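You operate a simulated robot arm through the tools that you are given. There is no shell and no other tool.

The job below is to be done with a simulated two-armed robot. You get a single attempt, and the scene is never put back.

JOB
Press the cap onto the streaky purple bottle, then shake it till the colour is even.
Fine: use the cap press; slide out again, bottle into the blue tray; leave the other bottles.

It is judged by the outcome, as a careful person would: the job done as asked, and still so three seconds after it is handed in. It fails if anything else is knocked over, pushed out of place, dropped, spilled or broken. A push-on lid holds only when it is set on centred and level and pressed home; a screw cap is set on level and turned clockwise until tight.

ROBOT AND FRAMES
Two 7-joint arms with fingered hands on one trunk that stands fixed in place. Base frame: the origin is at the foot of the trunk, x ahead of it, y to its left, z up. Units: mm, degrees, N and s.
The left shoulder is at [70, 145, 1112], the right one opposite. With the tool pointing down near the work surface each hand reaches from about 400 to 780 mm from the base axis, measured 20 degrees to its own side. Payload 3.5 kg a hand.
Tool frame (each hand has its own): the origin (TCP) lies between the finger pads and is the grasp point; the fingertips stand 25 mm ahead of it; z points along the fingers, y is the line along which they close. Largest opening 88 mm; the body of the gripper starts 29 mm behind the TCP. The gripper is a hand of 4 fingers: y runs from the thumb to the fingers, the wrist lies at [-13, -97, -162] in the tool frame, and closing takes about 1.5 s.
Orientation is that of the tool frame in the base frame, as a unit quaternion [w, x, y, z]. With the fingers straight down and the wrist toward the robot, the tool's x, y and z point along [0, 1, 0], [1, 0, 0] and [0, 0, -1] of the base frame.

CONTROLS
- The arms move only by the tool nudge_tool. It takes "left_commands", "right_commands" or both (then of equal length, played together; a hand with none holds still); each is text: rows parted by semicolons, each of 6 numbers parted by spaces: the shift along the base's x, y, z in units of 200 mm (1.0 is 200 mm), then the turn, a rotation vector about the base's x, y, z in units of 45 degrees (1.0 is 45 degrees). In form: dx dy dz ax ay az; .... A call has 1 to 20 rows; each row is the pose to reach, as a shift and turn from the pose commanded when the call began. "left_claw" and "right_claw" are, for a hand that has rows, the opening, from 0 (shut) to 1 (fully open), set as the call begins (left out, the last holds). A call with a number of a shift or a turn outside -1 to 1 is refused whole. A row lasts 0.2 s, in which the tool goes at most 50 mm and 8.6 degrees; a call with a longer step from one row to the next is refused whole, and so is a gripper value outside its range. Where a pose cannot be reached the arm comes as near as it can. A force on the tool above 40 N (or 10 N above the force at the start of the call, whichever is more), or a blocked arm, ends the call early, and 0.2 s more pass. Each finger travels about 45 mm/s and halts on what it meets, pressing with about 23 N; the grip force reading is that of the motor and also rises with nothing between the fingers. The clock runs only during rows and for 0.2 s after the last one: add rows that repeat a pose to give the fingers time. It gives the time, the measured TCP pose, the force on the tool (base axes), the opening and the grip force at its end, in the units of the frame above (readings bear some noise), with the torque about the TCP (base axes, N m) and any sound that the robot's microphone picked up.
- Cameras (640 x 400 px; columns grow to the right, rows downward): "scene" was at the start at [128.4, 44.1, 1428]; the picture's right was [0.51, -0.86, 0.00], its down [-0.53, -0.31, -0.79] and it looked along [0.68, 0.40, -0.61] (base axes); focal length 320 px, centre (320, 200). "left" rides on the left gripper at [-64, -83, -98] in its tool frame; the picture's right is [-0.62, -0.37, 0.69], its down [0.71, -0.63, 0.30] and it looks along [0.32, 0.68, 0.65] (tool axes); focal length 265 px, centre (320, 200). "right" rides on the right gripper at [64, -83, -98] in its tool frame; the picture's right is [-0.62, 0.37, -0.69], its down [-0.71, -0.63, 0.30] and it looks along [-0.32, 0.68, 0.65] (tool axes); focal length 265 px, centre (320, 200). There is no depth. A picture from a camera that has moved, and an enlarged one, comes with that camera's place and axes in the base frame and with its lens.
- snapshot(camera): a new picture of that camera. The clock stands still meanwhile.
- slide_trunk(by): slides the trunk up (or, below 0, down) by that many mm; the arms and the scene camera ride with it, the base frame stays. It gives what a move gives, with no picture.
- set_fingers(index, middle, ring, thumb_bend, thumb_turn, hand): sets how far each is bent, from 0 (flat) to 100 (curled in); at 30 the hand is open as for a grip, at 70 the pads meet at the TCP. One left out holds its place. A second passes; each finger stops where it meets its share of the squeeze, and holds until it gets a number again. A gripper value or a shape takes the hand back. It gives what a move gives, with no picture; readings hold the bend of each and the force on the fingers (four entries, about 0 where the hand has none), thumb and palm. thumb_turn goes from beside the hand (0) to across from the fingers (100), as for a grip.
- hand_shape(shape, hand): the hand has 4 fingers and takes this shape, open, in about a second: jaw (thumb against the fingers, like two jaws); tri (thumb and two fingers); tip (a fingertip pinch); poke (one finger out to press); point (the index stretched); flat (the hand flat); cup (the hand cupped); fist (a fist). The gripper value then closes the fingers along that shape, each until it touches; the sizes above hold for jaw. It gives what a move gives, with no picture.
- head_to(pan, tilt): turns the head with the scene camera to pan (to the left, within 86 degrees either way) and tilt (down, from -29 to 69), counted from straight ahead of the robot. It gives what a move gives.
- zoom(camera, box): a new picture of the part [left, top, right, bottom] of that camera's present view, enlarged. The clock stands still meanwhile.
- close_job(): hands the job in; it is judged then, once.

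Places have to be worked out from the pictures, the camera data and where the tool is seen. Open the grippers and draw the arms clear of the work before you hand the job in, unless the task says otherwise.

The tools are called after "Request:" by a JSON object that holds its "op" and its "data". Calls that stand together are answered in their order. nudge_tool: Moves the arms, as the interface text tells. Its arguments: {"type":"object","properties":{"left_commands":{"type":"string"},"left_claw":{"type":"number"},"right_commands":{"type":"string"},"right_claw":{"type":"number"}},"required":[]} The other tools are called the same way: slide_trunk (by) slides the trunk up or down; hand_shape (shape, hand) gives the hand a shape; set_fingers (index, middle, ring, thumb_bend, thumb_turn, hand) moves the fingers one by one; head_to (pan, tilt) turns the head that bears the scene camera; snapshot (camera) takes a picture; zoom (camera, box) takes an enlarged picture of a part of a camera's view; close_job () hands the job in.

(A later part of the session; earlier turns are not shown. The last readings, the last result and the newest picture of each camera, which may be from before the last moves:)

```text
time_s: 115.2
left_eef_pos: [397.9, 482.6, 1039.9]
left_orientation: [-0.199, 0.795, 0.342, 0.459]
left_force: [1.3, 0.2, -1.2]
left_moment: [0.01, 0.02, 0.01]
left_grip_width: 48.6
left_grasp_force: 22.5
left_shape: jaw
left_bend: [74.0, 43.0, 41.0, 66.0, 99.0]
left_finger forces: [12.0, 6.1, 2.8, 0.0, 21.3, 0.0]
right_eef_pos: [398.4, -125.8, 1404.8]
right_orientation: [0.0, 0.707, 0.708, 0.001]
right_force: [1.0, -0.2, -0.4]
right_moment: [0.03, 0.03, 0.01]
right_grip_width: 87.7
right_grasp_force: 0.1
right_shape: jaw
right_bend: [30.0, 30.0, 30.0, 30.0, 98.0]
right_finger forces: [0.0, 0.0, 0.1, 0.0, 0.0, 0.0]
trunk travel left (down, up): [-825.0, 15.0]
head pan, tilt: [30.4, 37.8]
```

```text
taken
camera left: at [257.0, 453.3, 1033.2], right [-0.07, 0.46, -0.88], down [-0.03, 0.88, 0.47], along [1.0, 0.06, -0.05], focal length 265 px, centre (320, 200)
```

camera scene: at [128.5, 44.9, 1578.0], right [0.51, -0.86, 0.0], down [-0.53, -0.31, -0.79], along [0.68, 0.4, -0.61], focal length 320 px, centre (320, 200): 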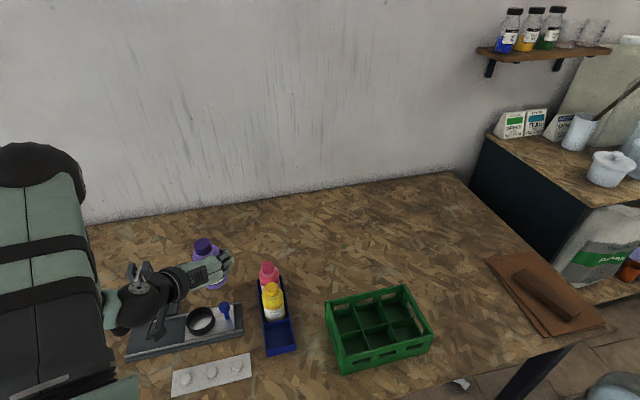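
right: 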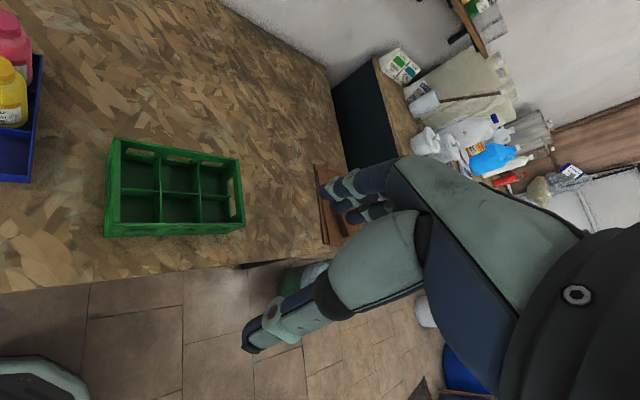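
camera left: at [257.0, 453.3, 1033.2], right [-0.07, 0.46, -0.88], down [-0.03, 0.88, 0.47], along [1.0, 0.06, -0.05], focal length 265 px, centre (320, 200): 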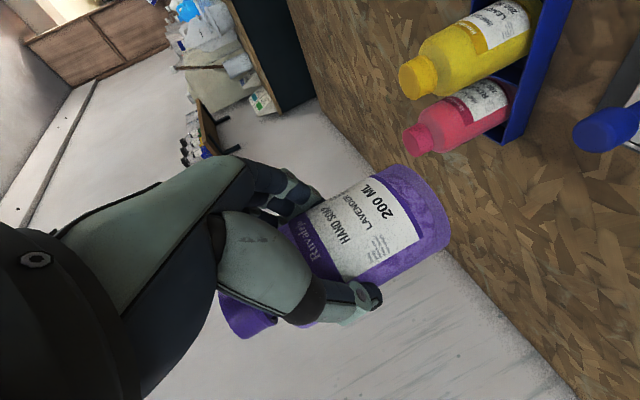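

Held upright in clear space. Shaking it up and down by about ±24 mm for 20 rows.

Request:
{"op": "nudge_tool", "data": {"left_commands": "0 0 0.12 0 0 0; 0 0 -0.12 0 0 0; 0 0 0.12 0 0 0; 0 0 -0.12 0 0 0; 0 0 0.12 0 0 0; 0 0 -0.12 0 0 0; 0 0 0.12 0 0 0; 0 0 -0.12 0 0 0; 0 0 0.12 0 0 0; 0 0 -0.12 0 0 0; 0 0 0.12 0 0 0; 0 0 -0.12 0 0 0; 0 0 0.12 0 0 0; 0 0 -0.12 0 0 0; 0 0 0.12 0 0 0; 0 0 -0.12 0 0 0; 0 0 0.12 0 0 0; 0 0 -0.12 0 0 0; 0 0 0.12 0 0 0; 0 0 0 0 0 0"}}

Request:
{"op": "zoom", "data": {"camera": "left", "box": [210, 150, 460, 350]}}

Request:
{"op": "zoom", "data": {"camera": "scene", "box": [170, 225, 250, 295]}}

```text
time_s: 119.4
left_eef_pos: [398.2, 480.3, 1037.4]
left_orientation: [-0.2, 0.795, 0.343, 0.459]
left_force: [0.4, 1.0, -1.4]
left_moment: [-0.01, 0.03, 0.03]
left_grip_width: 48.3
left_grasp_force: 23.4
left_shape: jaw
left_bend: [74.0, 43.0, 42.0, 67.0, 98.0]
left_finger forces: [12.0, 5.9, 2.7, 0.0, 20.9, 0.1]
right_eef_pos: [397.0, -128.0, 1405.0]
right_orientation: [0.0, 0.707, 0.707, 0.0]
right_force: [-0.8, -0.4, -0.4]
right_moment: [-0.02, -0.03, -0.02]
right_grip_width: 87.8
right_grasp_force: 0.0
right_shape: jaw
right_bend: [30.0, 30.0, 30.0, 30.0, 98.0]
right_finger forces: [0.0, 0.0, 0.0, 0.1, 0.1, 0.0]
trunk travel left (down, up): [-825.0, 15.0]
head pan, tilt: [30.4, 37.8]
```

```text
2.00 times, centred on (335, 250) of left
camera zoom: at [256.6, 452.2, 1032.3], right [-0.07, 0.46, -0.88], down [-0.03, 0.88, 0.47], along [1.0, 0.06, -0.05], focal length 531 px, centre (290, 100)
```

zoom: 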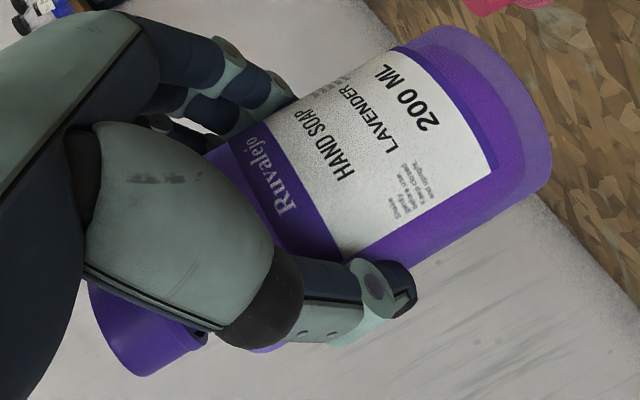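

```text
5.71 times, centred on (210, 260) of scene
camera zoom: at [128.4, 44.0, 1578.0], right [0.51, -0.86, 0.0], down [-0.53, -0.31, -0.79], along [0.68, 0.4, -0.61], focal length 1828 px, centre (949, -143)
```

zoom: 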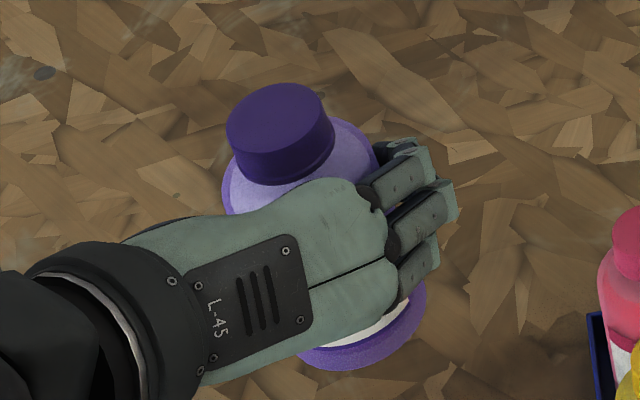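

The liquid looks uniform now. Zooming closely to check for any remaining streaks.

Request:
{"op": "zoom", "data": {"camera": "left", "box": [360, 150, 460, 290]}}

Request:
{"op": "zoom", "data": {"camera": "left", "box": [210, 210, 370, 350]}}

Request:
{"op": "zoom", "data": {"camera": "scene", "box": [192, 235, 232, 280]}}

```text
2.86 times, centred on (410, 220) of left
camera zoom: at [256.6, 452.2, 1032.3], right [-0.07, 0.46, -0.88], down [-0.03, 0.88, 0.47], along [1.0, 0.06, -0.05], focal length 758 px, centre (63, 143)
```

zoom: 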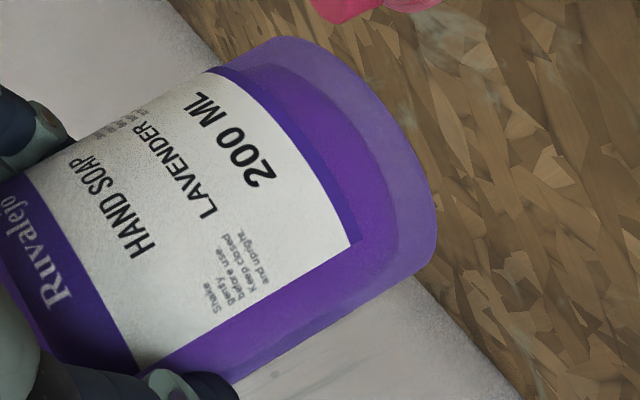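

```text
2.86 times, centred on (290, 280) of left
camera zoom: at [256.6, 452.2, 1032.3], right [-0.07, 0.46, -0.88], down [-0.03, 0.88, 0.47], along [1.0, 0.06, -0.05], focal length 758 px, centre (406, -29)
```

zoom: 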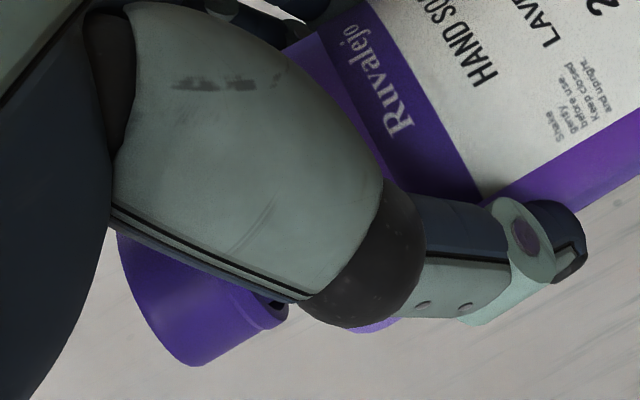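

```text
8.89 times, centred on (212, 258) of scene
camera zoom: at [128.4, 44.0, 1578.0], right [0.51, -0.86, 0.0], down [-0.53, -0.31, -0.79], along [0.68, 0.4, -0.61], focal length 2844 px, centre (1280, -311)
```

zoom: 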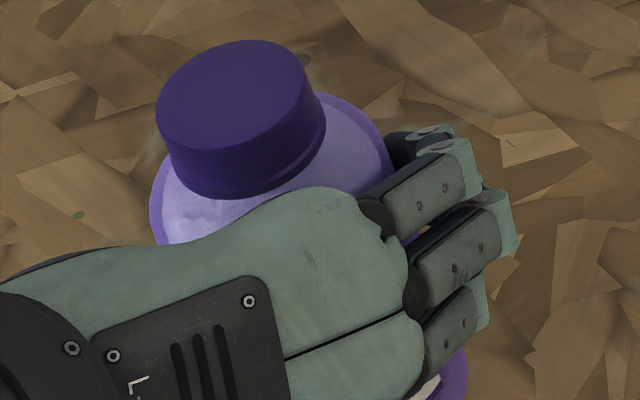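

Body colour is even. Taking a very close look at the shoulder area from the scene camera.

Request:
{"op": "zoom", "data": {"camera": "scene", "box": [200, 244, 220, 260]}}

Request:
{"op": "zoom", "data": {"camera": "scene", "box": [255, 258, 295, 325]}}

```text
16.00 times, centred on (210, 252) of scene
camera zoom: at [128.4, 44.0, 1578.0], right [0.51, -0.86, 0.0], down [-0.53, -0.31, -0.79], along [0.68, 0.4, -0.61], focal length 5120 px, centre (2080, -632)
```

zoom: 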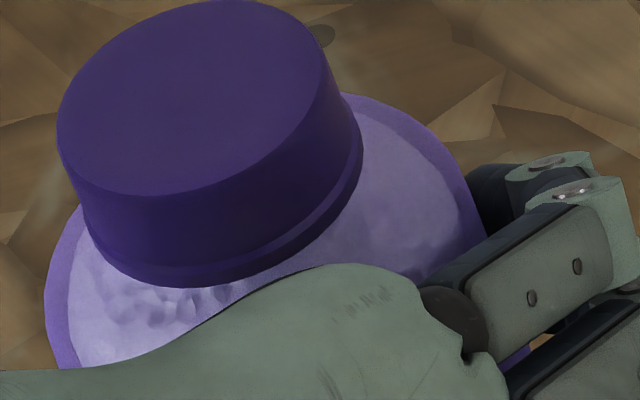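

```text
5.97 times, centred on (275, 292) of scene
camera zoom: at [128.4, 44.0, 1578.0], right [0.51, -0.86, 0.0], down [-0.53, -0.31, -0.79], along [0.68, 0.4, -0.61], focal length 1910 px, centre (589, -346)
```

zoom: 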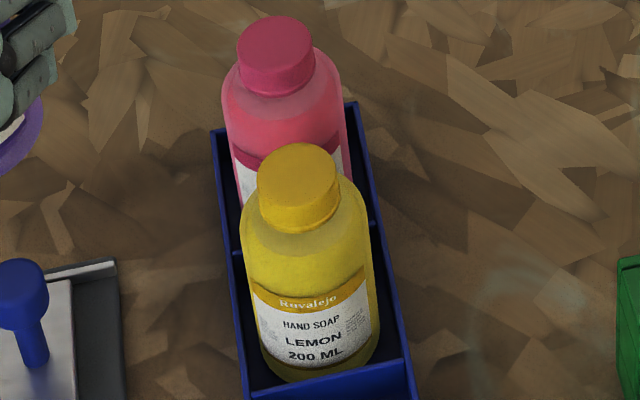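

There's just a little froth on top; the liquid itself is evenly coloured, so no more shaking. Now carrying the bottle over to the empty bay of the blue tray (centre near (444,357)), staying high above the other bottles.

Request:
{"op": "nudge_tool", "data": {"left_commands": "0 -0.12 0 0 0 0; 0.01 -0.26 0 0 0 0; 0.05 -0.4 0 0 0 0; 0.1 -0.53 0 0 0 0; 0.1835 -0.671 0 0 0 0; 0.1835 -0.671 0 0 0 0"}}

Request:
{"op": "snapshot", "data": {"camera": "scene"}}

Request:
{"op": "snapshot", "data": {"camera": "left"}}

```text
time_s: 120.8
left_eef_pos: [436.6, 345.0, 1039.4]
left_orientation: [-0.199, 0.796, 0.342, 0.458]
left_force: [-0.1, 1.0, -1.6]
left_moment: [-0.02, 0.03, 0.02]
left_grip_width: 48.0
left_grasp_force: 23.0
left_shape: jaw
left_bend: [74.0, 43.0, 42.0, 67.0, 98.0]
left_finger forces: [12.1, 5.8, 2.7, 0.0, 21.0, 0.0]
right_eef_pos: [397.6, -127.4, 1404.8]
right_orientation: [0.0, 0.707, 0.707, 0.0]
right_force: [1.1, -0.4, 0.3]
right_moment: [0.04, -0.02, 0.01]
right_grip_width: 88.1
right_grasp_force: 0.0
right_shape: jaw
right_bend: [30.0, 30.0, 30.0, 30.0, 98.0]
right_finger forces: [0.1, 0.0, 0.1, 0.0, 0.1, 0.1]
trunk travel left (down, up): [-825.0, 15.0]
head pan, tilt: [30.4, 37.8]
```

```text
taken
camera scene: at [128.5, 44.7, 1578.0], right [0.51, -0.86, 0.0], down [-0.53, -0.31, -0.79], along [0.68, 0.4, -0.61], focal length 320 px, centre (320, 200)
```

scene: 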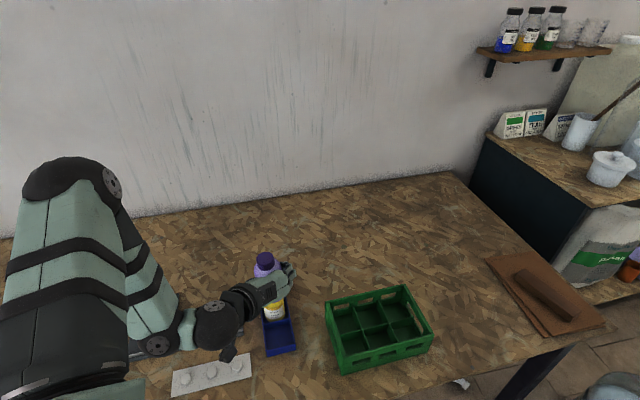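

```text
taken
camera left: at [294.4, 317.4, 1033.5], right [-0.07, 0.46, -0.88], down [-0.03, 0.88, 0.47], along [1.0, 0.06, -0.05], focal length 265 px, centre (320, 200)
```

left: 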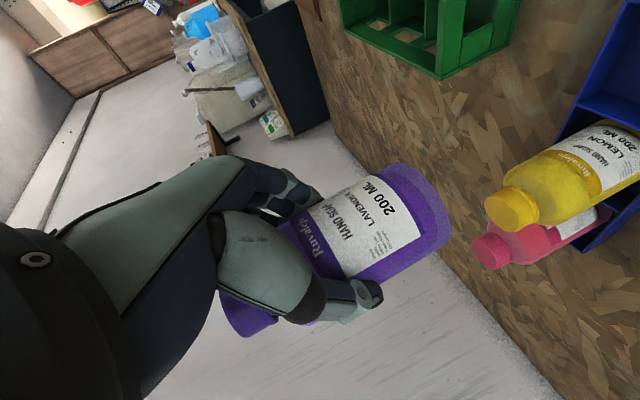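

Reached above the bay with the bottle upright. Descending part-way and checking alignment with the bay.

Request:
{"op": "nudge_tool", "data": {"left_commands": "0 0 -0.15 0 0 0; 0 0 -0.3 0 0 0; 0 0 -0.45 0 0 0; 0 0 -0.55 0 0 0; 0 0 -0.55 0 0 0"}}

Request:
{"op": "snapshot", "data": {"camera": "left"}}

Request:
{"op": "zoom", "data": {"camera": "scene", "box": [190, 240, 330, 370]}}

```text
time_s: 122.0
left_eef_pos: [441.9, 350.0, 930.4]
left_orientation: [-0.199, 0.796, 0.342, 0.457]
left_force: [-0.1, 0.5, -2.3]
left_moment: [-0.06, 0.03, 0.0]
left_grip_width: 48.0
left_grasp_force: 22.9
left_shape: jaw
left_bend: [74.0, 43.0, 42.0, 67.0, 98.0]
left_finger forces: [12.1, 6.0, 2.7, 0.1, 21.1, 0.1]
left hand out of reach, approached as far as the arm can: row 2, 3, 4, 5
right_eef_pos: [398.2, -128.7, 1404.1]
right_orientation: [0.0, 0.707, 0.707, 0.0]
right_force: [0.0, -0.1, -0.3]
right_moment: [0.0, 0.01, -0.02]
right_grip_width: 87.7
right_grasp_force: 0.0
right_shape: jaw
right_bend: [30.0, 30.0, 30.0, 30.0, 98.0]
right_finger forces: [0.0, 0.0, 0.0, 0.1, 0.1, 0.0]
trunk travel left (down, up): [-825.0, 15.0]
head pan, tilt: [30.4, 37.8]
```

```text
taken
camera left: at [300.0, 321.3, 924.7], right [-0.07, 0.46, -0.88], down [-0.03, 0.88, 0.47], along [1.0, 0.06, -0.05], focal length 265 px, centre (320, 200)
```

left: 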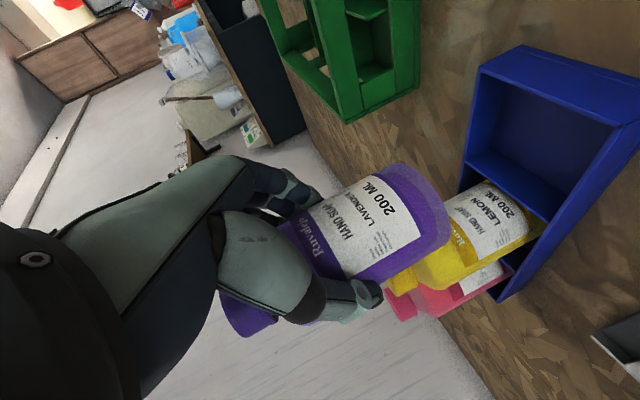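

```text
3.08 times, centred on (260, 305) of scene
camera zoom: at [128.6, 44.2, 1578.0], right [0.51, -0.86, 0.0], down [-0.53, -0.31, -0.79], along [0.68, 0.4, -0.61], focal length 985 px, centre (505, -123)
```

zoom: 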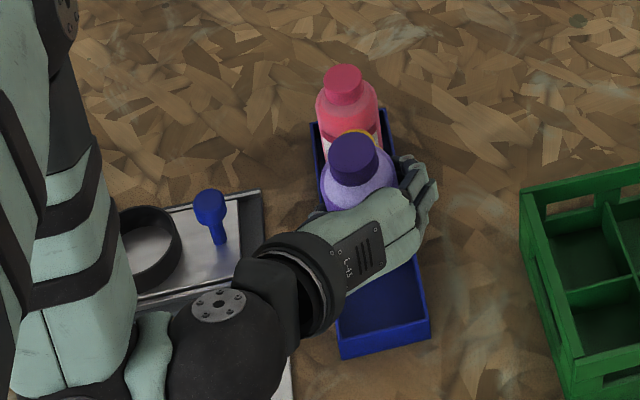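

The arm can't get lower in this pose from the raised trunk. Instead I'll go back up to the reachable pose and lower the whole trunk, which brings the bottle straight down without changing the arm.

Request:
{"op": "nudge_tool", "data": {"left_commands": "-0.008 -0.004 0.13 0 0 0; -0.016 -0.008 0.27 0 0 0; -0.025 -0.011 0.41 0 0 0; -0.0325 -0.0135 0.54 0 0 0; -0.0325 -0.0135 0.54 0 0 0"}}

Request:
{"op": "slide_trunk", "data": {"by": -110}}

Request:
{"op": "snapshot", "data": {"camera": "scene"}}

Request:
{"op": "snapshot", "data": {"camera": "left"}}

```text
time_s: 123.2
left_eef_pos: [436.6, 343.7, 1038.6]
left_orientation: [-0.2, 0.795, 0.342, 0.458]
left_force: [-0.9, 0.3, -2.1]
left_moment: [0.02, -0.01, -0.04]
left_grip_width: 48.1
left_grasp_force: 23.1
left_shape: jaw
left_bend: [74.0, 43.0, 42.0, 67.0, 98.0]
left_finger forces: [12.0, 6.0, 2.8, 0.0, 20.8, 0.0]
right_eef_pos: [398.2, -127.0, 1404.2]
right_orientation: [0.0, 0.707, 0.707, 0.0]
right_force: [-0.5, -0.2, 0.2]
right_moment: [0.02, -0.01, 0.02]
right_grip_width: 87.7
right_grasp_force: 0.0
right_shape: jaw
right_bend: [30.0, 30.0, 30.0, 30.0, 98.0]
right_finger forces: [0.1, 0.1, 0.0, 0.1, 0.1, 0.0]
trunk travel left (down, up): [-825.0, 15.0]
head pan, tilt: [30.4, 37.8]
```

```text
time_s: 124.6
left_eef_pos: [436.4, 345.9, 929.0]
left_orientation: [-0.2, 0.795, 0.343, 0.458]
left_force: [0.2, -0.3, -1.9]
left_moment: [-0.03, 0.06, 0.0]
left_grip_width: 47.7
left_grasp_force: 23.1
left_shape: jaw
left_bend: [74.0, 43.0, 42.0, 67.0, 98.0]
left_finger forces: [12.0, 5.8, 2.8, 0.0, 20.7, 0.0]
right_eef_pos: [397.9, -127.1, 1295.3]
right_orientation: [0.0, 0.707, 0.707, 0.0]
right_force: [0.4, 0.8, 0.5]
right_moment: [0.0, 0.02, 0.0]
right_grip_width: 87.7
right_grasp_force: 0.0
right_shape: jaw
right_bend: [30.0, 30.0, 30.0, 30.0, 98.0]
right_finger forces: [0.0, 0.0, 0.1, 0.1, 0.0, 0.0]
trunk travel left (down, up): [-715.0, 125.0]
head pan, tilt: [30.4, 37.8]
```

```text
taken
camera scene: at [128.5, 44.3, 1468.0], right [0.51, -0.86, 0.0], down [-0.53, -0.31, -0.79], along [0.68, 0.4, -0.61], focal length 320 px, centre (320, 200)
```

scene: 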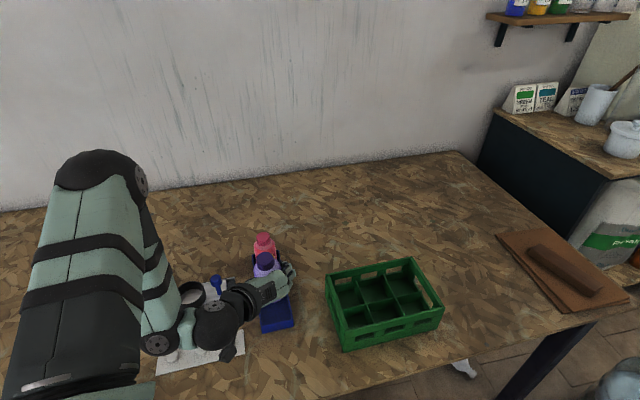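

```text
taken
camera left: at [294.5, 318.2, 922.8], right [-0.07, 0.46, -0.88], down [-0.03, 0.88, 0.47], along [1.0, 0.06, -0.05], focal length 265 px, centre (320, 200)
```

left: 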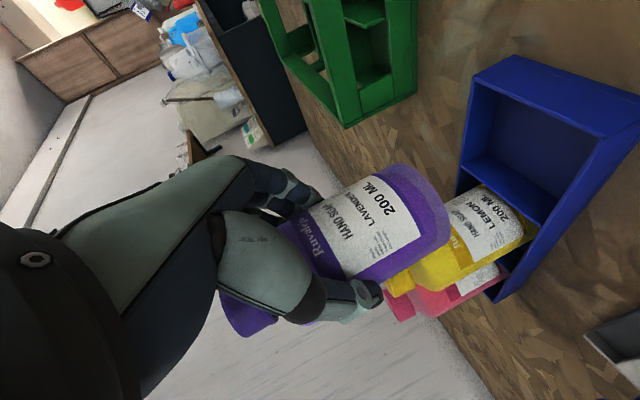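

The trunk brought the bottle straight down to hover above the bay. Zooming to compare the bottle's axis with the bay opening.

Request:
{"op": "zoom", "data": {"camera": "left", "box": [320, 30, 640, 270]}}

Request:
{"op": "zoom", "data": {"camera": "scene", "box": [200, 220, 330, 340]}}

```text
1.67 times, centred on (480, 150) of left
camera zoom: at [294.5, 318.2, 922.8], right [-0.07, 0.46, -0.88], down [-0.03, 0.88, 0.47], along [1.0, 0.06, -0.05], focal length 442 px, centre (53, 283)
```

zoom: 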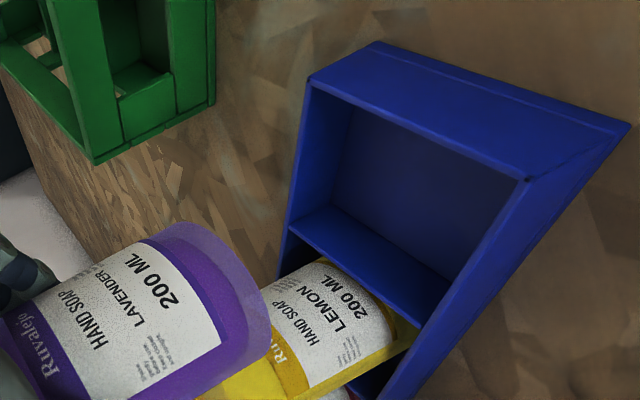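

```text
3.33 times, centred on (265, 280) of scene
camera zoom: at [128.5, 44.3, 1468.0], right [0.51, -0.86, 0.0], down [-0.53, -0.31, -0.79], along [0.68, 0.4, -0.61], focal length 1067 px, centre (503, -67)
```

zoom: 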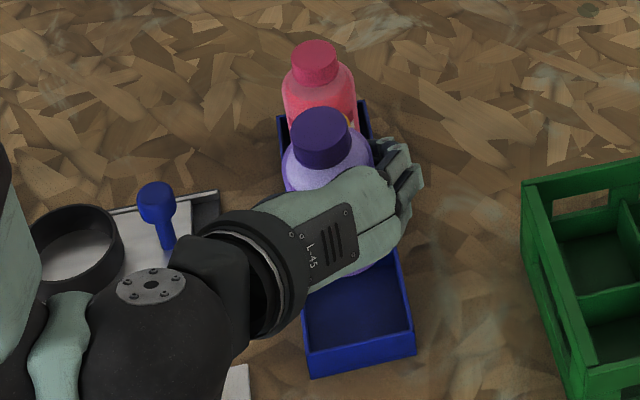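

By triangulation the bottle axis is at about (446,355) and the bay centre at (446,357.5), wall tops near z 803. Shifting 2.5 mm, then lowering 50 mm with the trunk.

Request:
{"op": "nudge_tool", "data": {"left_commands": "0.0015 0.0125 0 0 0 0; 0.0015 0.0125 0 0 0 0"}}

Request:
{"op": "slide_trunk", "data": {"by": -50}}

Request:
{"op": "snapshot", "data": {"camera": "left"}}

Request:
{"op": "zoom", "data": {"camera": "scene", "box": [200, 200, 330, 330]}}

```text
time_s: 125.2
left_eef_pos: [436.4, 349.3, 927.8]
left_orientation: [-0.199, 0.796, 0.343, 0.459]
left_force: [-1.1, 0.6, -2.0]
left_moment: [-0.01, 0.0, 0.01]
left_grip_width: 48.2
left_grasp_force: 23.3
left_shape: jaw
left_bend: [74.0, 43.0, 42.0, 67.0, 98.0]
left_finger forces: [12.0, 5.8, 2.7, 0.0, 20.8, 0.1]
right_eef_pos: [397.4, -128.4, 1294.6]
right_orientation: [0.0, 0.707, 0.708, 0.0]
right_force: [0.5, -0.4, 0.4]
right_moment: [0.01, 0.0, 0.0]
right_grip_width: 87.7
right_grasp_force: 0.1
right_shape: jaw
right_bend: [30.0, 30.0, 30.0, 30.0, 98.0]
right_finger forces: [0.1, 0.1, 0.1, 0.0, 0.0, 0.0]
trunk travel left (down, up): [-715.0, 125.0]
head pan, tilt: [30.4, 37.8]
```

```text
time_s: 126.1
left_eef_pos: [435.8, 347.8, 878.8]
left_orientation: [-0.199, 0.795, 0.343, 0.459]
left_force: [0.3, -0.8, -1.6]
left_moment: [0.02, 0.01, 0.0]
left_grip_width: 47.9
left_grasp_force: 22.9
left_shape: jaw
left_bend: [74.0, 43.0, 42.0, 67.0, 98.0]
left_finger forces: [11.9, 5.7, 2.8, 0.0, 20.9, 0.0]
right_eef_pos: [396.9, -126.7, 1245.6]
right_orientation: [0.0, 0.707, 0.707, 0.0]
right_force: [1.3, 0.7, -0.7]
right_moment: [0.0, 0.01, 0.01]
right_grip_width: 88.2
right_grasp_force: 0.1
right_shape: jaw
right_bend: [30.0, 30.0, 30.0, 30.0, 98.0]
right_finger forces: [0.0, 0.1, 0.0, 0.1, 0.0, 0.1]
trunk travel left (down, up): [-665.0, 175.0]
head pan, tilt: [30.4, 37.8]
```

```text
taken
camera left: at [294.8, 320.8, 872.7], right [-0.07, 0.46, -0.88], down [-0.03, 0.88, 0.47], along [1.0, 0.06, -0.05], focal length 265 px, centre (320, 200)
```

left: 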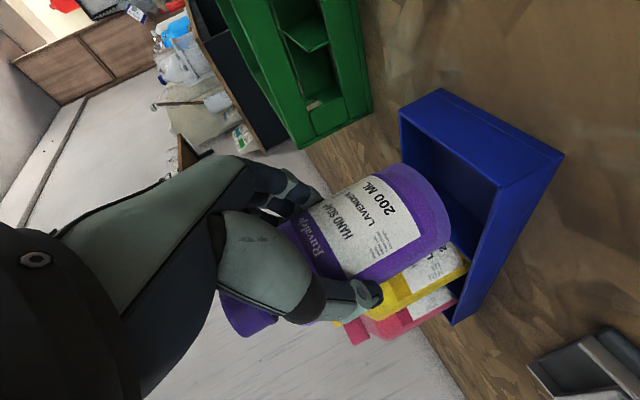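

```text
3.08 times, centred on (265, 265) of scene
camera zoom: at [128.4, 44.2, 1418.0], right [0.51, -0.86, 0.0], down [-0.53, -0.31, -0.79], along [0.68, 0.4, -0.61], focal length 985 px, centre (489, 0)
```

zoom: 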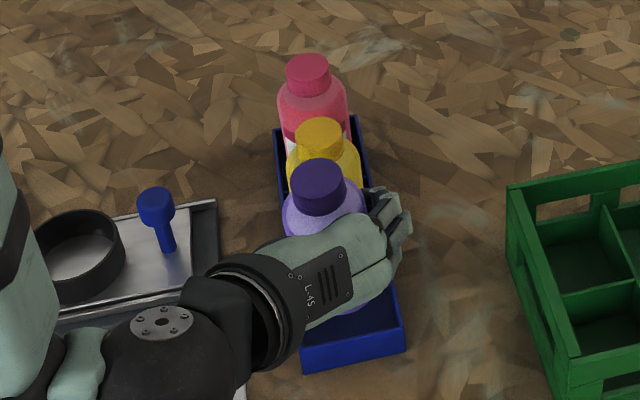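

The bottle's base is about 12 mm above the wall tops. Zooming to verify the lateral fit before going in.

Request:
{"op": "zoom", "data": {"camera": "left", "box": [360, 70, 580, 330]}}

Request:
{"op": "zoom", "data": {"camera": "scene", "box": [240, 240, 320, 320]}}

```text
1.54 times, centred on (470, 200) of left
camera zoom: at [294.8, 320.8, 872.7], right [-0.07, 0.46, -0.88], down [-0.03, 0.88, 0.47], along [1.0, 0.06, -0.05], focal length 408 px, centre (89, 200)
```

zoom: 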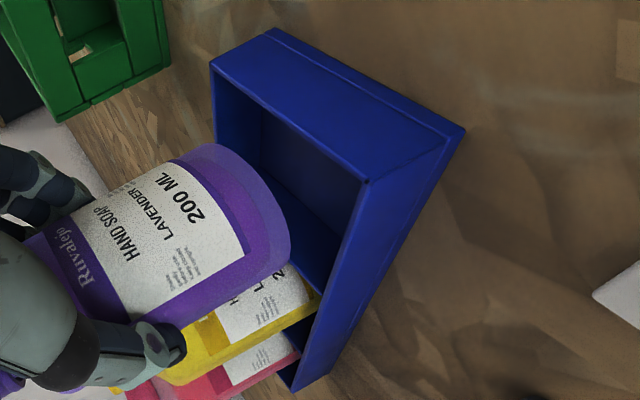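

```text
5.00 times, centred on (280, 280) of scene
camera zoom: at [128.4, 44.2, 1418.0], right [0.51, -0.86, 0.0], down [-0.53, -0.31, -0.79], along [0.68, 0.4, -0.61], focal length 1600 px, centre (520, -200)
```

zoom: 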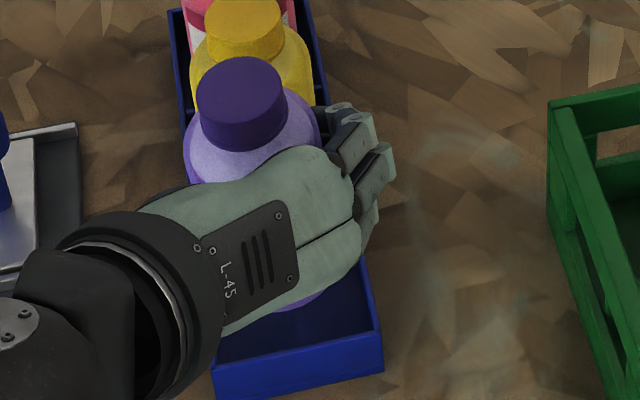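

Predictions match the picture and the base lines up with the bay floor centre. Lowering into the bay in steps, watching forces.

Request:
{"op": "slide_trunk", "data": {"by": -16}}

Request:
{"op": "slide_trunk", "data": {"by": -10}}

Request:
{"op": "zoom", "data": {"camera": "left", "box": [360, 70, 580, 330]}}

Request:
{"op": "zoom", "data": {"camera": "scene", "box": [240, 230, 320, 310]}}

```text
time_s: 126.8
left_eef_pos: [436.3, 349.6, 862.0]
left_orientation: [-0.199, 0.795, 0.342, 0.459]
left_force: [0.0, -0.7, -1.9]
left_moment: [-0.04, 0.04, 0.01]
left_grip_width: 48.0
left_grasp_force: 22.9
left_shape: jaw
left_bend: [74.0, 43.0, 42.0, 67.0, 98.0]
left_finger forces: [12.0, 5.8, 2.9, 0.0, 20.8, 0.0]
right_eef_pos: [397.0, -127.0, 1229.6]
right_orientation: [0.001, 0.707, 0.707, 0.0]
right_force: [-0.9, -0.6, 0.4]
right_moment: [0.0, -0.02, 0.0]
right_grip_width: 88.1
right_grasp_force: 0.1
right_shape: jaw
right_bend: [30.0, 30.0, 30.0, 30.0, 98.0]
right_finger forces: [0.0, 0.0, 0.0, 0.0, 0.1, 0.0]
trunk travel left (down, up): [-649.0, 191.0]
head pan, tilt: [30.4, 37.8]
```

```text
time_s: 127.3
left_eef_pos: [438.0, 348.8, 851.4]
left_orientation: [-0.199, 0.795, 0.343, 0.458]
left_force: [-0.2, 0.8, -1.6]
left_moment: [-0.01, 0.02, 0.05]
left_grip_width: 48.0
left_grasp_force: 22.8
left_shape: jaw
left_bend: [74.0, 43.0, 42.0, 67.0, 98.0]
left_finger forces: [12.0, 5.8, 2.8, 0.1, 20.8, 0.0]
right_eef_pos: [398.0, -126.8, 1218.9]
right_orientation: [0.0, 0.707, 0.707, 0.001]
right_force: [-0.6, 0.1, -0.7]
right_moment: [0.03, -0.02, -0.01]
right_grip_width: 88.0
right_grasp_force: 0.1
right_shape: jaw
right_bend: [30.0, 30.0, 30.0, 30.0, 98.0]
right_finger forces: [0.0, 0.1, 0.0, 0.1, 0.0, 0.1]
trunk travel left (down, up): [-639.0, 201.0]
head pan, tilt: [30.4, 37.8]
```

```text
1.54 times, centred on (470, 200) of left
camera zoom: at [294.9, 320.8, 846.6], right [-0.07, 0.46, -0.88], down [-0.03, 0.88, 0.47], along [1.0, 0.06, -0.05], focal length 408 px, centre (89, 200)
```

zoom: 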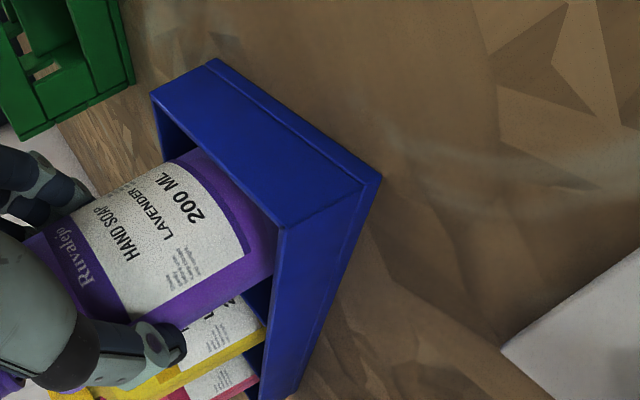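

```text
5.00 times, centred on (280, 270) of scene
camera zoom: at [128.6, 44.3, 1391.9], right [0.51, -0.86, 0.0], down [-0.53, -0.31, -0.79], along [0.68, 0.4, -0.61], focal length 1600 px, centre (520, -150)
```

zoom: 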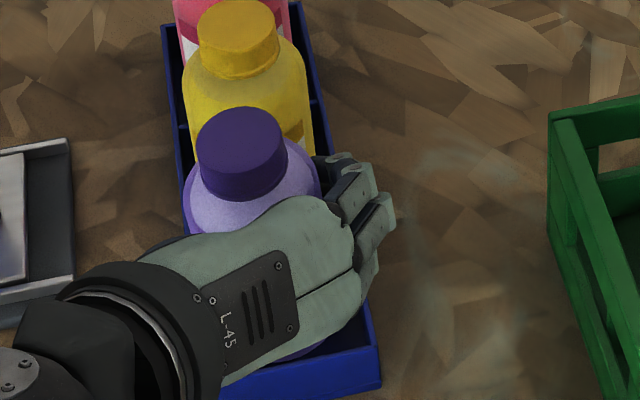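

The base is inside the bay with no contact. Continuing: 7 mm, then smaller steps until it touches the floor.

Request:
{"op": "slide_trunk", "data": {"by": -7}}

Request:
{"op": "slide_trunk", "data": {"by": -3}}

Request:
{"op": "slide_trunk", "data": {"by": -2}}

```text
time_s: 127.9
left_eef_pos: [437.1, 348.5, 844.5]
left_orientation: [-0.199, 0.795, 0.343, 0.458]
left_force: [0.3, 0.5, -2.4]
left_moment: [-0.06, 0.01, 0.03]
left_grip_width: 47.9
left_grasp_force: 22.9
left_shape: jaw
left_bend: [74.0, 43.0, 42.0, 67.0, 98.0]
left_finger forces: [11.9, 5.9, 2.8, 0.0, 20.8, 0.0]
right_eef_pos: [398.0, -127.9, 1211.6]
right_orientation: [0.0, 0.708, 0.707, 0.0]
right_force: [-0.1, -0.5, -0.3]
right_moment: [0.02, 0.03, -0.02]
right_grip_width: 87.7
right_grasp_force: 0.1
right_shape: jaw
right_bend: [30.0, 30.0, 30.0, 30.0, 98.0]
right_finger forces: [0.0, 0.0, 0.0, 0.0, 0.0, 0.1]
trunk travel left (down, up): [-632.0, 208.0]
head pan, tilt: [30.4, 37.8]
```

```text
time_s: 128.4
left_eef_pos: [436.8, 348.2, 841.8]
left_orientation: [-0.198, 0.795, 0.343, 0.459]
left_force: [0.0, 0.0, -2.0]
left_moment: [-0.01, 0.0, -0.03]
left_grip_width: 48.4
left_grasp_force: 23.3
left_shape: jaw
left_bend: [74.0, 43.0, 42.0, 67.0, 98.0]
left_finger forces: [12.0, 5.9, 3.0, 0.0, 21.0, 0.0]
right_eef_pos: [396.5, -127.8, 1208.7]
right_orientation: [0.0, 0.707, 0.707, 0.0]
right_force: [0.9, -0.5, -0.1]
right_moment: [-0.01, 0.02, 0.01]
right_grip_width: 87.9
right_grasp_force: 0.0
right_shape: jaw
right_bend: [30.0, 30.0, 30.0, 30.0, 98.0]
right_finger forces: [0.1, 0.0, 0.1, 0.1, 0.0, 0.0]
trunk travel left (down, up): [-629.0, 211.0]
head pan, tilt: [30.4, 37.8]
```

```text
time_s: 128.9
left_eef_pos: [435.9, 349.8, 841.4]
left_orientation: [-0.199, 0.795, 0.343, 0.459]
left_force: [0.7, -0.7, 2.7]
left_moment: [-0.01, 0.01, -0.02]
left_grip_width: 48.0
left_grasp_force: 23.0
left_shape: jaw
left_bend: [74.0, 43.0, 42.0, 67.0, 99.0]
left_finger forces: [12.2, 7.1, 3.8, 0.1, 21.6, 0.0]
right_eef_pos: [398.1, -126.9, 1207.7]
right_orientation: [0.0, 0.707, 0.707, 0.0]
right_force: [-0.1, 0.7, 0.1]
right_moment: [0.0, 0.03, 0.0]
right_grip_width: 88.0
right_grasp_force: 0.0
right_shape: jaw
right_bend: [30.0, 30.0, 30.0, 30.0, 98.0]
right_finger forces: [0.1, 0.1, 0.0, 0.1, 0.0, 0.1]
trunk travel left (down, up): [-627.0, 213.0]
head pan, tilt: [30.4, 37.8]
```

Force flipped from −2 to +2.7 N: the bottle has touched the bay floor. Checking both views before releasing.

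Request:
{"op": "snapshot", "data": {"camera": "left"}}

Request:
{"op": "zoom", "data": {"camera": "scene", "box": [230, 220, 330, 320]}}

```text
taken
camera left: at [295.1, 320.4, 835.1], right [-0.07, 0.46, -0.88], down [-0.03, 0.88, 0.47], along [1.0, 0.06, -0.05], focal length 265 px, centre (320, 200)
```

left: 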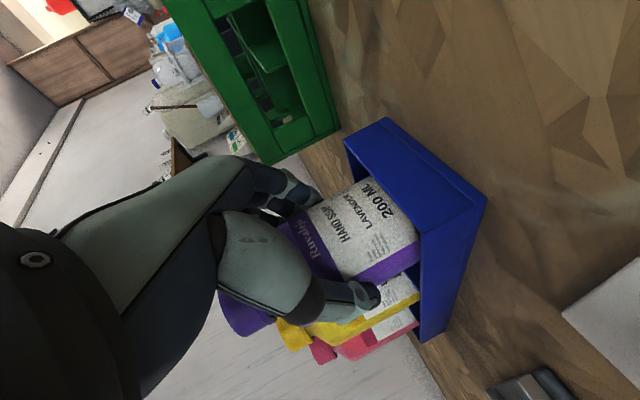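

```text
4.00 times, centred on (280, 270) of scene
camera zoom: at [128.3, 43.8, 1380.1], right [0.51, -0.86, 0.0], down [-0.53, -0.31, -0.79], along [0.68, 0.4, -0.61], focal length 1280 px, centre (480, -80)
```

zoom: 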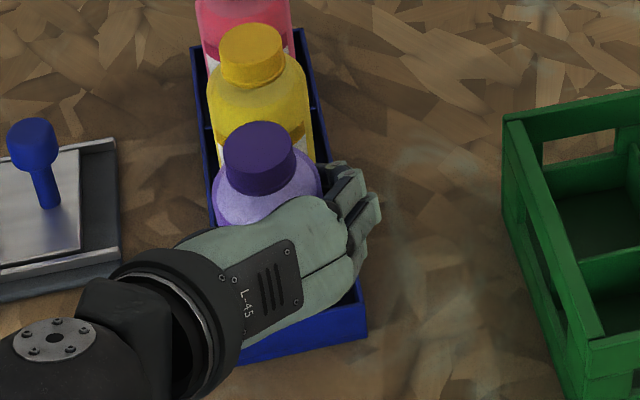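

The purple bottle stands upright in the bay at the same height as its neighbours. Releasing by opening the hand in place.

Request:
{"op": "nudge_tool", "data": {"left_commands": "0 0 0 0 0 0; 0 0 0 0 0 0; 0 0 0 0 0 0; 0 0 0 0 0 0; 0 0 0 0 0 0; 0 0 0 0 0 0", "left_claw": 0.8}}

Request:
{"op": "zoom", "data": {"camera": "scene", "box": [230, 220, 330, 320]}}

Request:
{"op": "snapshot", "data": {"camera": "left"}}

```text
time_s: 130.3
left_eef_pos: [436.7, 348.4, 840.2]
left_orientation: [-0.199, 0.795, 0.343, 0.459]
left_force: [-0.2, -0.3, 0.1]
left_moment: [0.01, 0.01, -0.02]
left_grip_width: 70.1
left_grasp_force: 0.0
left_shape: jaw
left_bend: [27.0, 34.0, 32.0, 49.0, 99.0]
left_finger forces: [0.0, 0.1, 0.1, 0.0, 0.0, 0.0]
right_eef_pos: [397.6, -127.0, 1206.7]
right_orientation: [0.0, 0.707, 0.707, 0.0]
right_force: [0.2, -0.4, -0.7]
right_moment: [0.0, -0.01, 0.0]
right_grip_width: 87.7
right_grasp_force: 0.1
right_shape: jaw
right_bend: [30.0, 30.0, 30.0, 30.0, 98.0]
right_finger forces: [0.0, 0.0, 0.0, 0.1, 0.0, 0.0]
trunk travel left (down, up): [-627.0, 213.0]
head pan, tilt: [30.4, 37.8]
```

```text
4.00 times, centred on (280, 270) of scene
camera zoom: at [128.4, 44.1, 1380.0], right [0.51, -0.86, 0.0], down [-0.53, -0.31, -0.79], along [0.68, 0.4, -0.61], focal length 1280 px, centre (480, -80)
```

zoom: 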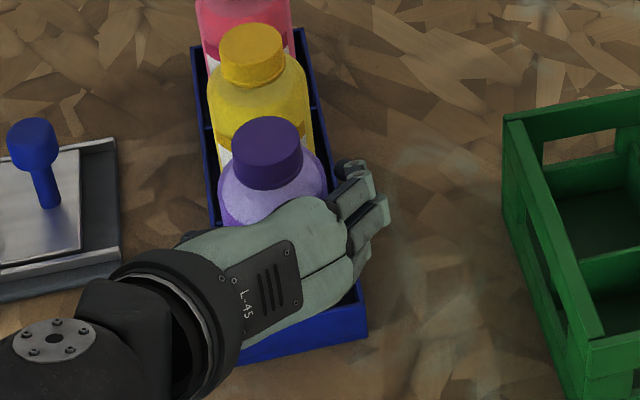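

```text
taken
camera left: at [294.8, 320.7, 834.8], right [-0.07, 0.46, -0.88], down [-0.03, 0.88, 0.47], along [1.0, 0.06, -0.05], focal length 265 px, centre (320, 200)
```

left: 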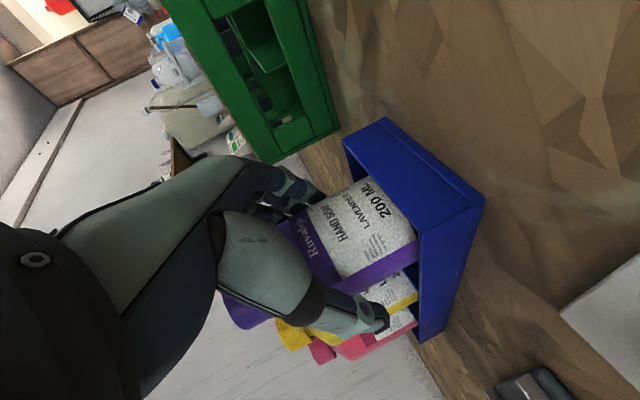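

Released; the bottle settled a few mm and stands on its own with no finger contact. Raising the hand straight up with the trunk, gently at first.

Request:
{"op": "slide_trunk", "data": {"by": 15}}

Request:
{"op": "zoom", "data": {"camera": "scene", "box": [230, 220, 330, 320]}}

```text
time_s: 131.0
left_eef_pos: [437.3, 349.0, 855.8]
left_orientation: [-0.199, 0.795, 0.343, 0.458]
left_force: [-0.2, 0.2, -0.5]
left_moment: [0.01, 0.05, 0.0]
left_grip_width: 70.2
left_grasp_force: 0.0
left_shape: jaw
left_bend: [27.0, 34.0, 32.0, 49.0, 99.0]
left_finger forces: [0.0, 0.1, 0.1, 0.0, 0.0, 0.1]
right_eef_pos: [397.3, -127.1, 1222.1]
right_orientation: [0.0, 0.706, 0.708, -0.001]
right_force: [-0.5, 0.3, -0.5]
right_moment: [-0.02, 0.0, 0.03]
right_grip_width: 87.8
right_grasp_force: 0.2
right_shape: jaw
right_bend: [30.0, 30.0, 30.0, 30.0, 98.0]
right_finger forces: [0.0, 0.1, 0.1, 0.0, 0.0, 0.1]
trunk travel left (down, up): [-642.0, 198.0]
head pan, tilt: [30.4, 37.8]
```

```text
4.00 times, centred on (280, 270) of scene
camera zoom: at [128.4, 44.1, 1395.0], right [0.51, -0.86, 0.0], down [-0.53, -0.31, -0.79], along [0.68, 0.4, -0.61], focal length 1280 px, centre (480, -80)
```

zoom: 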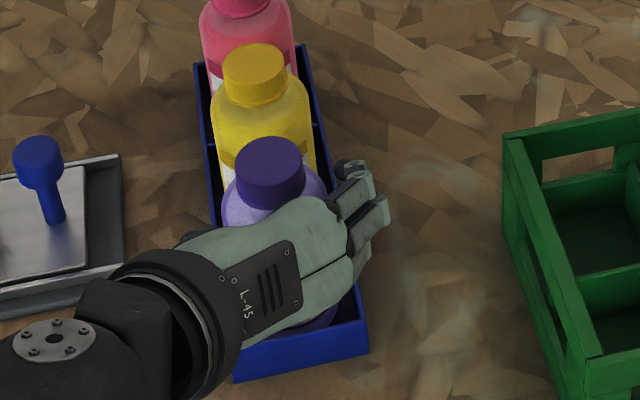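

No contact and the bottle stays put. Continuing up.

Request:
{"op": "slide_trunk", "data": {"by": 35}}

Request:
{"op": "slide_trunk", "data": {"by": 100}}

Request:
{"op": "snapshot", "data": {"camera": "scene"}}

Request:
{"op": "snapshot", "data": {"camera": "left"}}

```text
time_s: 131.8
left_eef_pos: [436.8, 349.4, 890.3]
left_orientation: [-0.199, 0.795, 0.343, 0.459]
left_force: [0.0, 0.3, 0.0]
left_moment: [-0.01, 0.01, 0.01]
left_grip_width: 70.1
left_grasp_force: 0.0
left_shape: jaw
left_bend: [27.0, 34.0, 32.0, 49.0, 99.0]
left_finger forces: [0.1, 0.0, 0.1, 0.0, 0.1, 0.0]
right_eef_pos: [398.2, -127.0, 1257.7]
right_orientation: [0.001, 0.707, 0.707, 0.0]
right_force: [-0.8, -1.1, 0.0]
right_moment: [-0.02, -0.01, -0.04]
right_grip_width: 87.8
right_grasp_force: 0.0
right_shape: jaw
right_bend: [30.0, 30.0, 30.0, 30.0, 98.0]
right_finger forces: [0.0, 0.1, 0.0, 0.0, 0.0, 0.0]
trunk travel left (down, up): [-677.0, 163.0]
head pan, tilt: [30.4, 37.8]
```

```text
time_s: 133.1
left_eef_pos: [436.2, 348.7, 989.1]
left_orientation: [-0.198, 0.795, 0.343, 0.459]
left_force: [-0.3, 0.0, 0.9]
left_moment: [0.04, 0.02, 0.03]
left_grip_width: 70.1
left_grasp_force: 0.0
left_shape: jaw
left_bend: [27.0, 34.0, 32.0, 49.0, 99.0]
left_finger forces: [0.0, 0.0, 0.0, 0.0, 0.1, 0.0]
right_eef_pos: [398.2, -127.6, 1358.0]
right_orientation: [-0.001, 0.707, 0.707, 0.0]
right_force: [-0.9, -0.1, 0.2]
right_moment: [0.01, 0.02, 0.0]
right_grip_width: 88.0
right_grasp_force: 0.1
right_shape: jaw
right_bend: [30.0, 30.0, 30.0, 30.0, 98.0]
right_finger forces: [0.0, 0.0, 0.0, 0.1, 0.1, 0.0]
trunk travel left (down, up): [-777.0, 63.0]
head pan, tilt: [30.4, 37.8]
```

```text
taken
camera scene: at [128.5, 44.1, 1530.0], right [0.51, -0.86, 0.0], down [-0.53, -0.31, -0.79], along [0.68, 0.4, -0.61], focal length 320 px, centre (320, 200)
```

scene: 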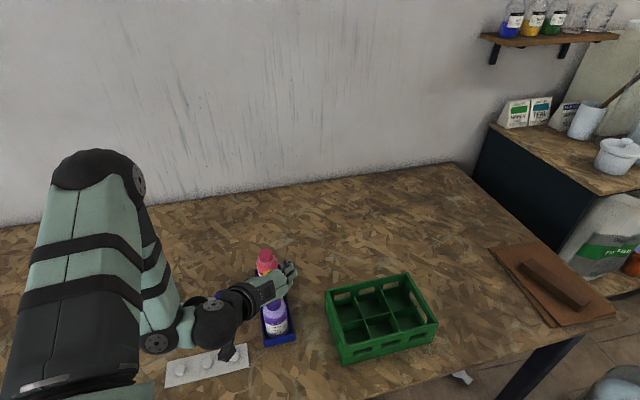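

```text
taken
camera left: at [294.9, 320.7, 984.7], right [-0.07, 0.46, -0.88], down [-0.03, 0.88, 0.47], along [1.0, 0.06, -0.05], focal length 265 px, centre (320, 200)
```

left: 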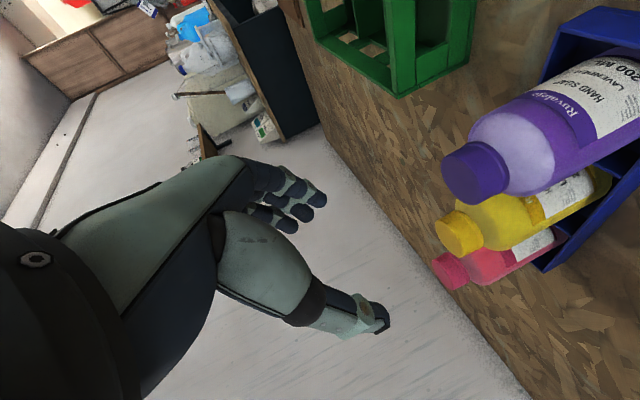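

All three bottles stand in the tray. Zooming to check the purple bottle's seating and colour.

Request:
{"op": "zoom", "data": {"camera": "left", "box": [420, 30, 640, 280]}}

Request:
{"op": "zoom", "data": {"camera": "scene", "box": [235, 240, 315, 355]}}

```text
1.60 times, centred on (530, 155) of left
camera zoom: at [294.9, 320.7, 984.7], right [-0.07, 0.46, -0.88], down [-0.03, 0.88, 0.47], along [1.0, 0.06, -0.05], focal length 425 px, centre (-16, 272)
```

zoom: 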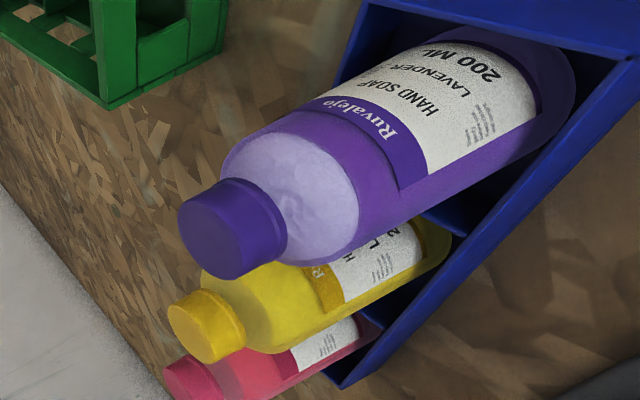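

```text
3.48 times, centred on (275, 298) of scene
camera zoom: at [128.5, 44.1, 1530.0], right [0.51, -0.86, 0.0], down [-0.53, -0.31, -0.79], along [0.68, 0.4, -0.61], focal length 1113 px, centre (476, -139)
```

zoom: 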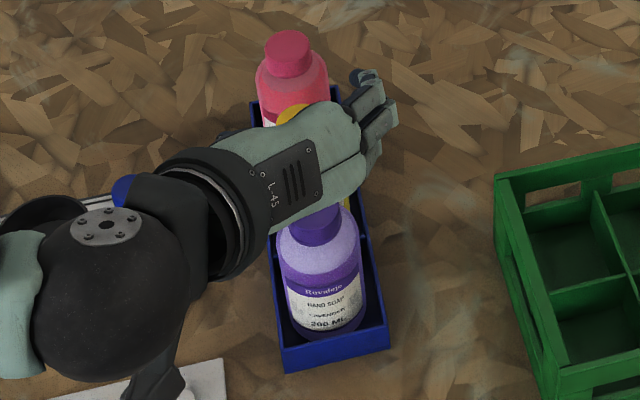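

The bottle is upright in its bay, evenly purple below a little froth, cap on. Now drawing the left arm clear: up with the trunk and then up and back.

Request:
{"op": "slide_trunk", "data": {"by": 50}}

Request:
{"op": "nudge_tool", "data": {"left_commands": "-0.04 0.04 0.12 -0.1215 0.1141 0; -0.08 0.08 0.24 -0.243 0.228 0; -0.12 0.12 0.36 -0.3645 0.342 0; -0.16 0.16 0.48 -0.486 0.4565 0; -0.2 0.2 0.6 -0.6075 0.5706 0; -0.24 0.24 0.7 -0.729 0.6847 0; -0.28 0.28 0.8 -0.8505 0.7988 0; -0.32 0.32 0.9 -0.972 0.913 0; -0.32 0.32 0.9 -0.972 0.913 0", "left_claw": 1.0}}

Request:
{"op": "snapshot", "data": {"camera": "scene"}}

```text
time_s: 134.0
left_eef_pos: [437.2, 349.0, 1040.9]
left_orientation: [-0.199, 0.795, 0.343, 0.459]
left_force: [-0.5, -0.2, 0.6]
left_moment: [-0.02, 0.01, 0.02]
left_grip_width: 70.3
left_grasp_force: 0.0
left_shape: jaw
left_bend: [27.0, 34.0, 32.0, 49.0, 99.0]
left_finger forces: [0.0, 0.1, 0.0, 0.1, 0.0, 0.0]
right_eef_pos: [397.5, -126.3, 1406.6]
right_orientation: [0.001, 0.707, 0.707, 0.0]
right_force: [0.7, 0.7, 1.2]
right_moment: [0.01, 0.01, 0.01]
right_grip_width: 88.0
right_grasp_force: 0.1
right_shape: jaw
right_bend: [30.0, 30.0, 30.0, 30.0, 98.0]
right_finger forces: [0.1, 0.1, 0.0, 0.1, 0.0, 0.0]
trunk travel left (down, up): [-827.0, 13.0]
head pan, tilt: [30.4, 37.8]
```

```text
time_s: 136.0
left_eef_pos: [372.2, 411.2, 1220.0]
left_orientation: [0.0, 0.918, 0.396, -0.002]
left_force: [-0.1, -0.3, -0.7]
left_moment: [0.01, 0.04, 0.01]
left_grip_width: 87.7
left_grasp_force: 0.0
left_shape: jaw
left_bend: [30.0, 30.0, 30.0, 30.0, 98.0]
left_finger forces: [0.0, 0.0, 0.0, 0.1, 0.1, 0.0]
right_eef_pos: [397.4, -126.0, 1406.6]
right_orientation: [0.0, 0.707, 0.707, 0.001]
right_force: [-0.2, 0.3, -0.4]
right_moment: [0.0, -0.01, 0.0]
right_grip_width: 87.8
right_grasp_force: 0.1
right_shape: jaw
right_bend: [30.0, 30.0, 30.0, 30.0, 98.0]
right_finger forces: [0.0, 0.0, 0.0, 0.0, 0.1, 0.0]
trunk travel left (down, up): [-827.0, 13.0]
head pan, tilt: [30.4, 37.8]
```

```text
taken
camera scene: at [128.6, 43.8, 1580.0], right [0.51, -0.86, 0.0], down [-0.53, -0.31, -0.79], along [0.68, 0.4, -0.61], focal length 320 px, centre (320, 200)
```

scene: 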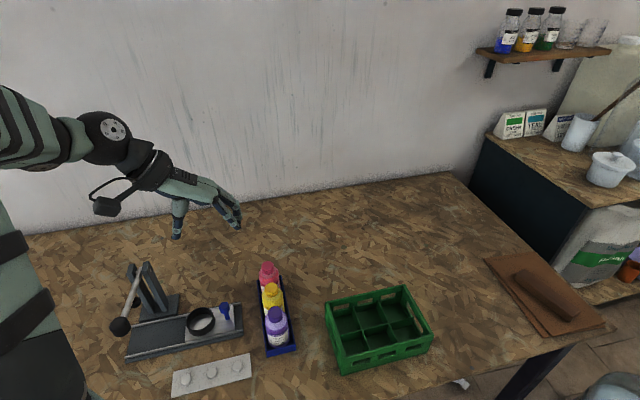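

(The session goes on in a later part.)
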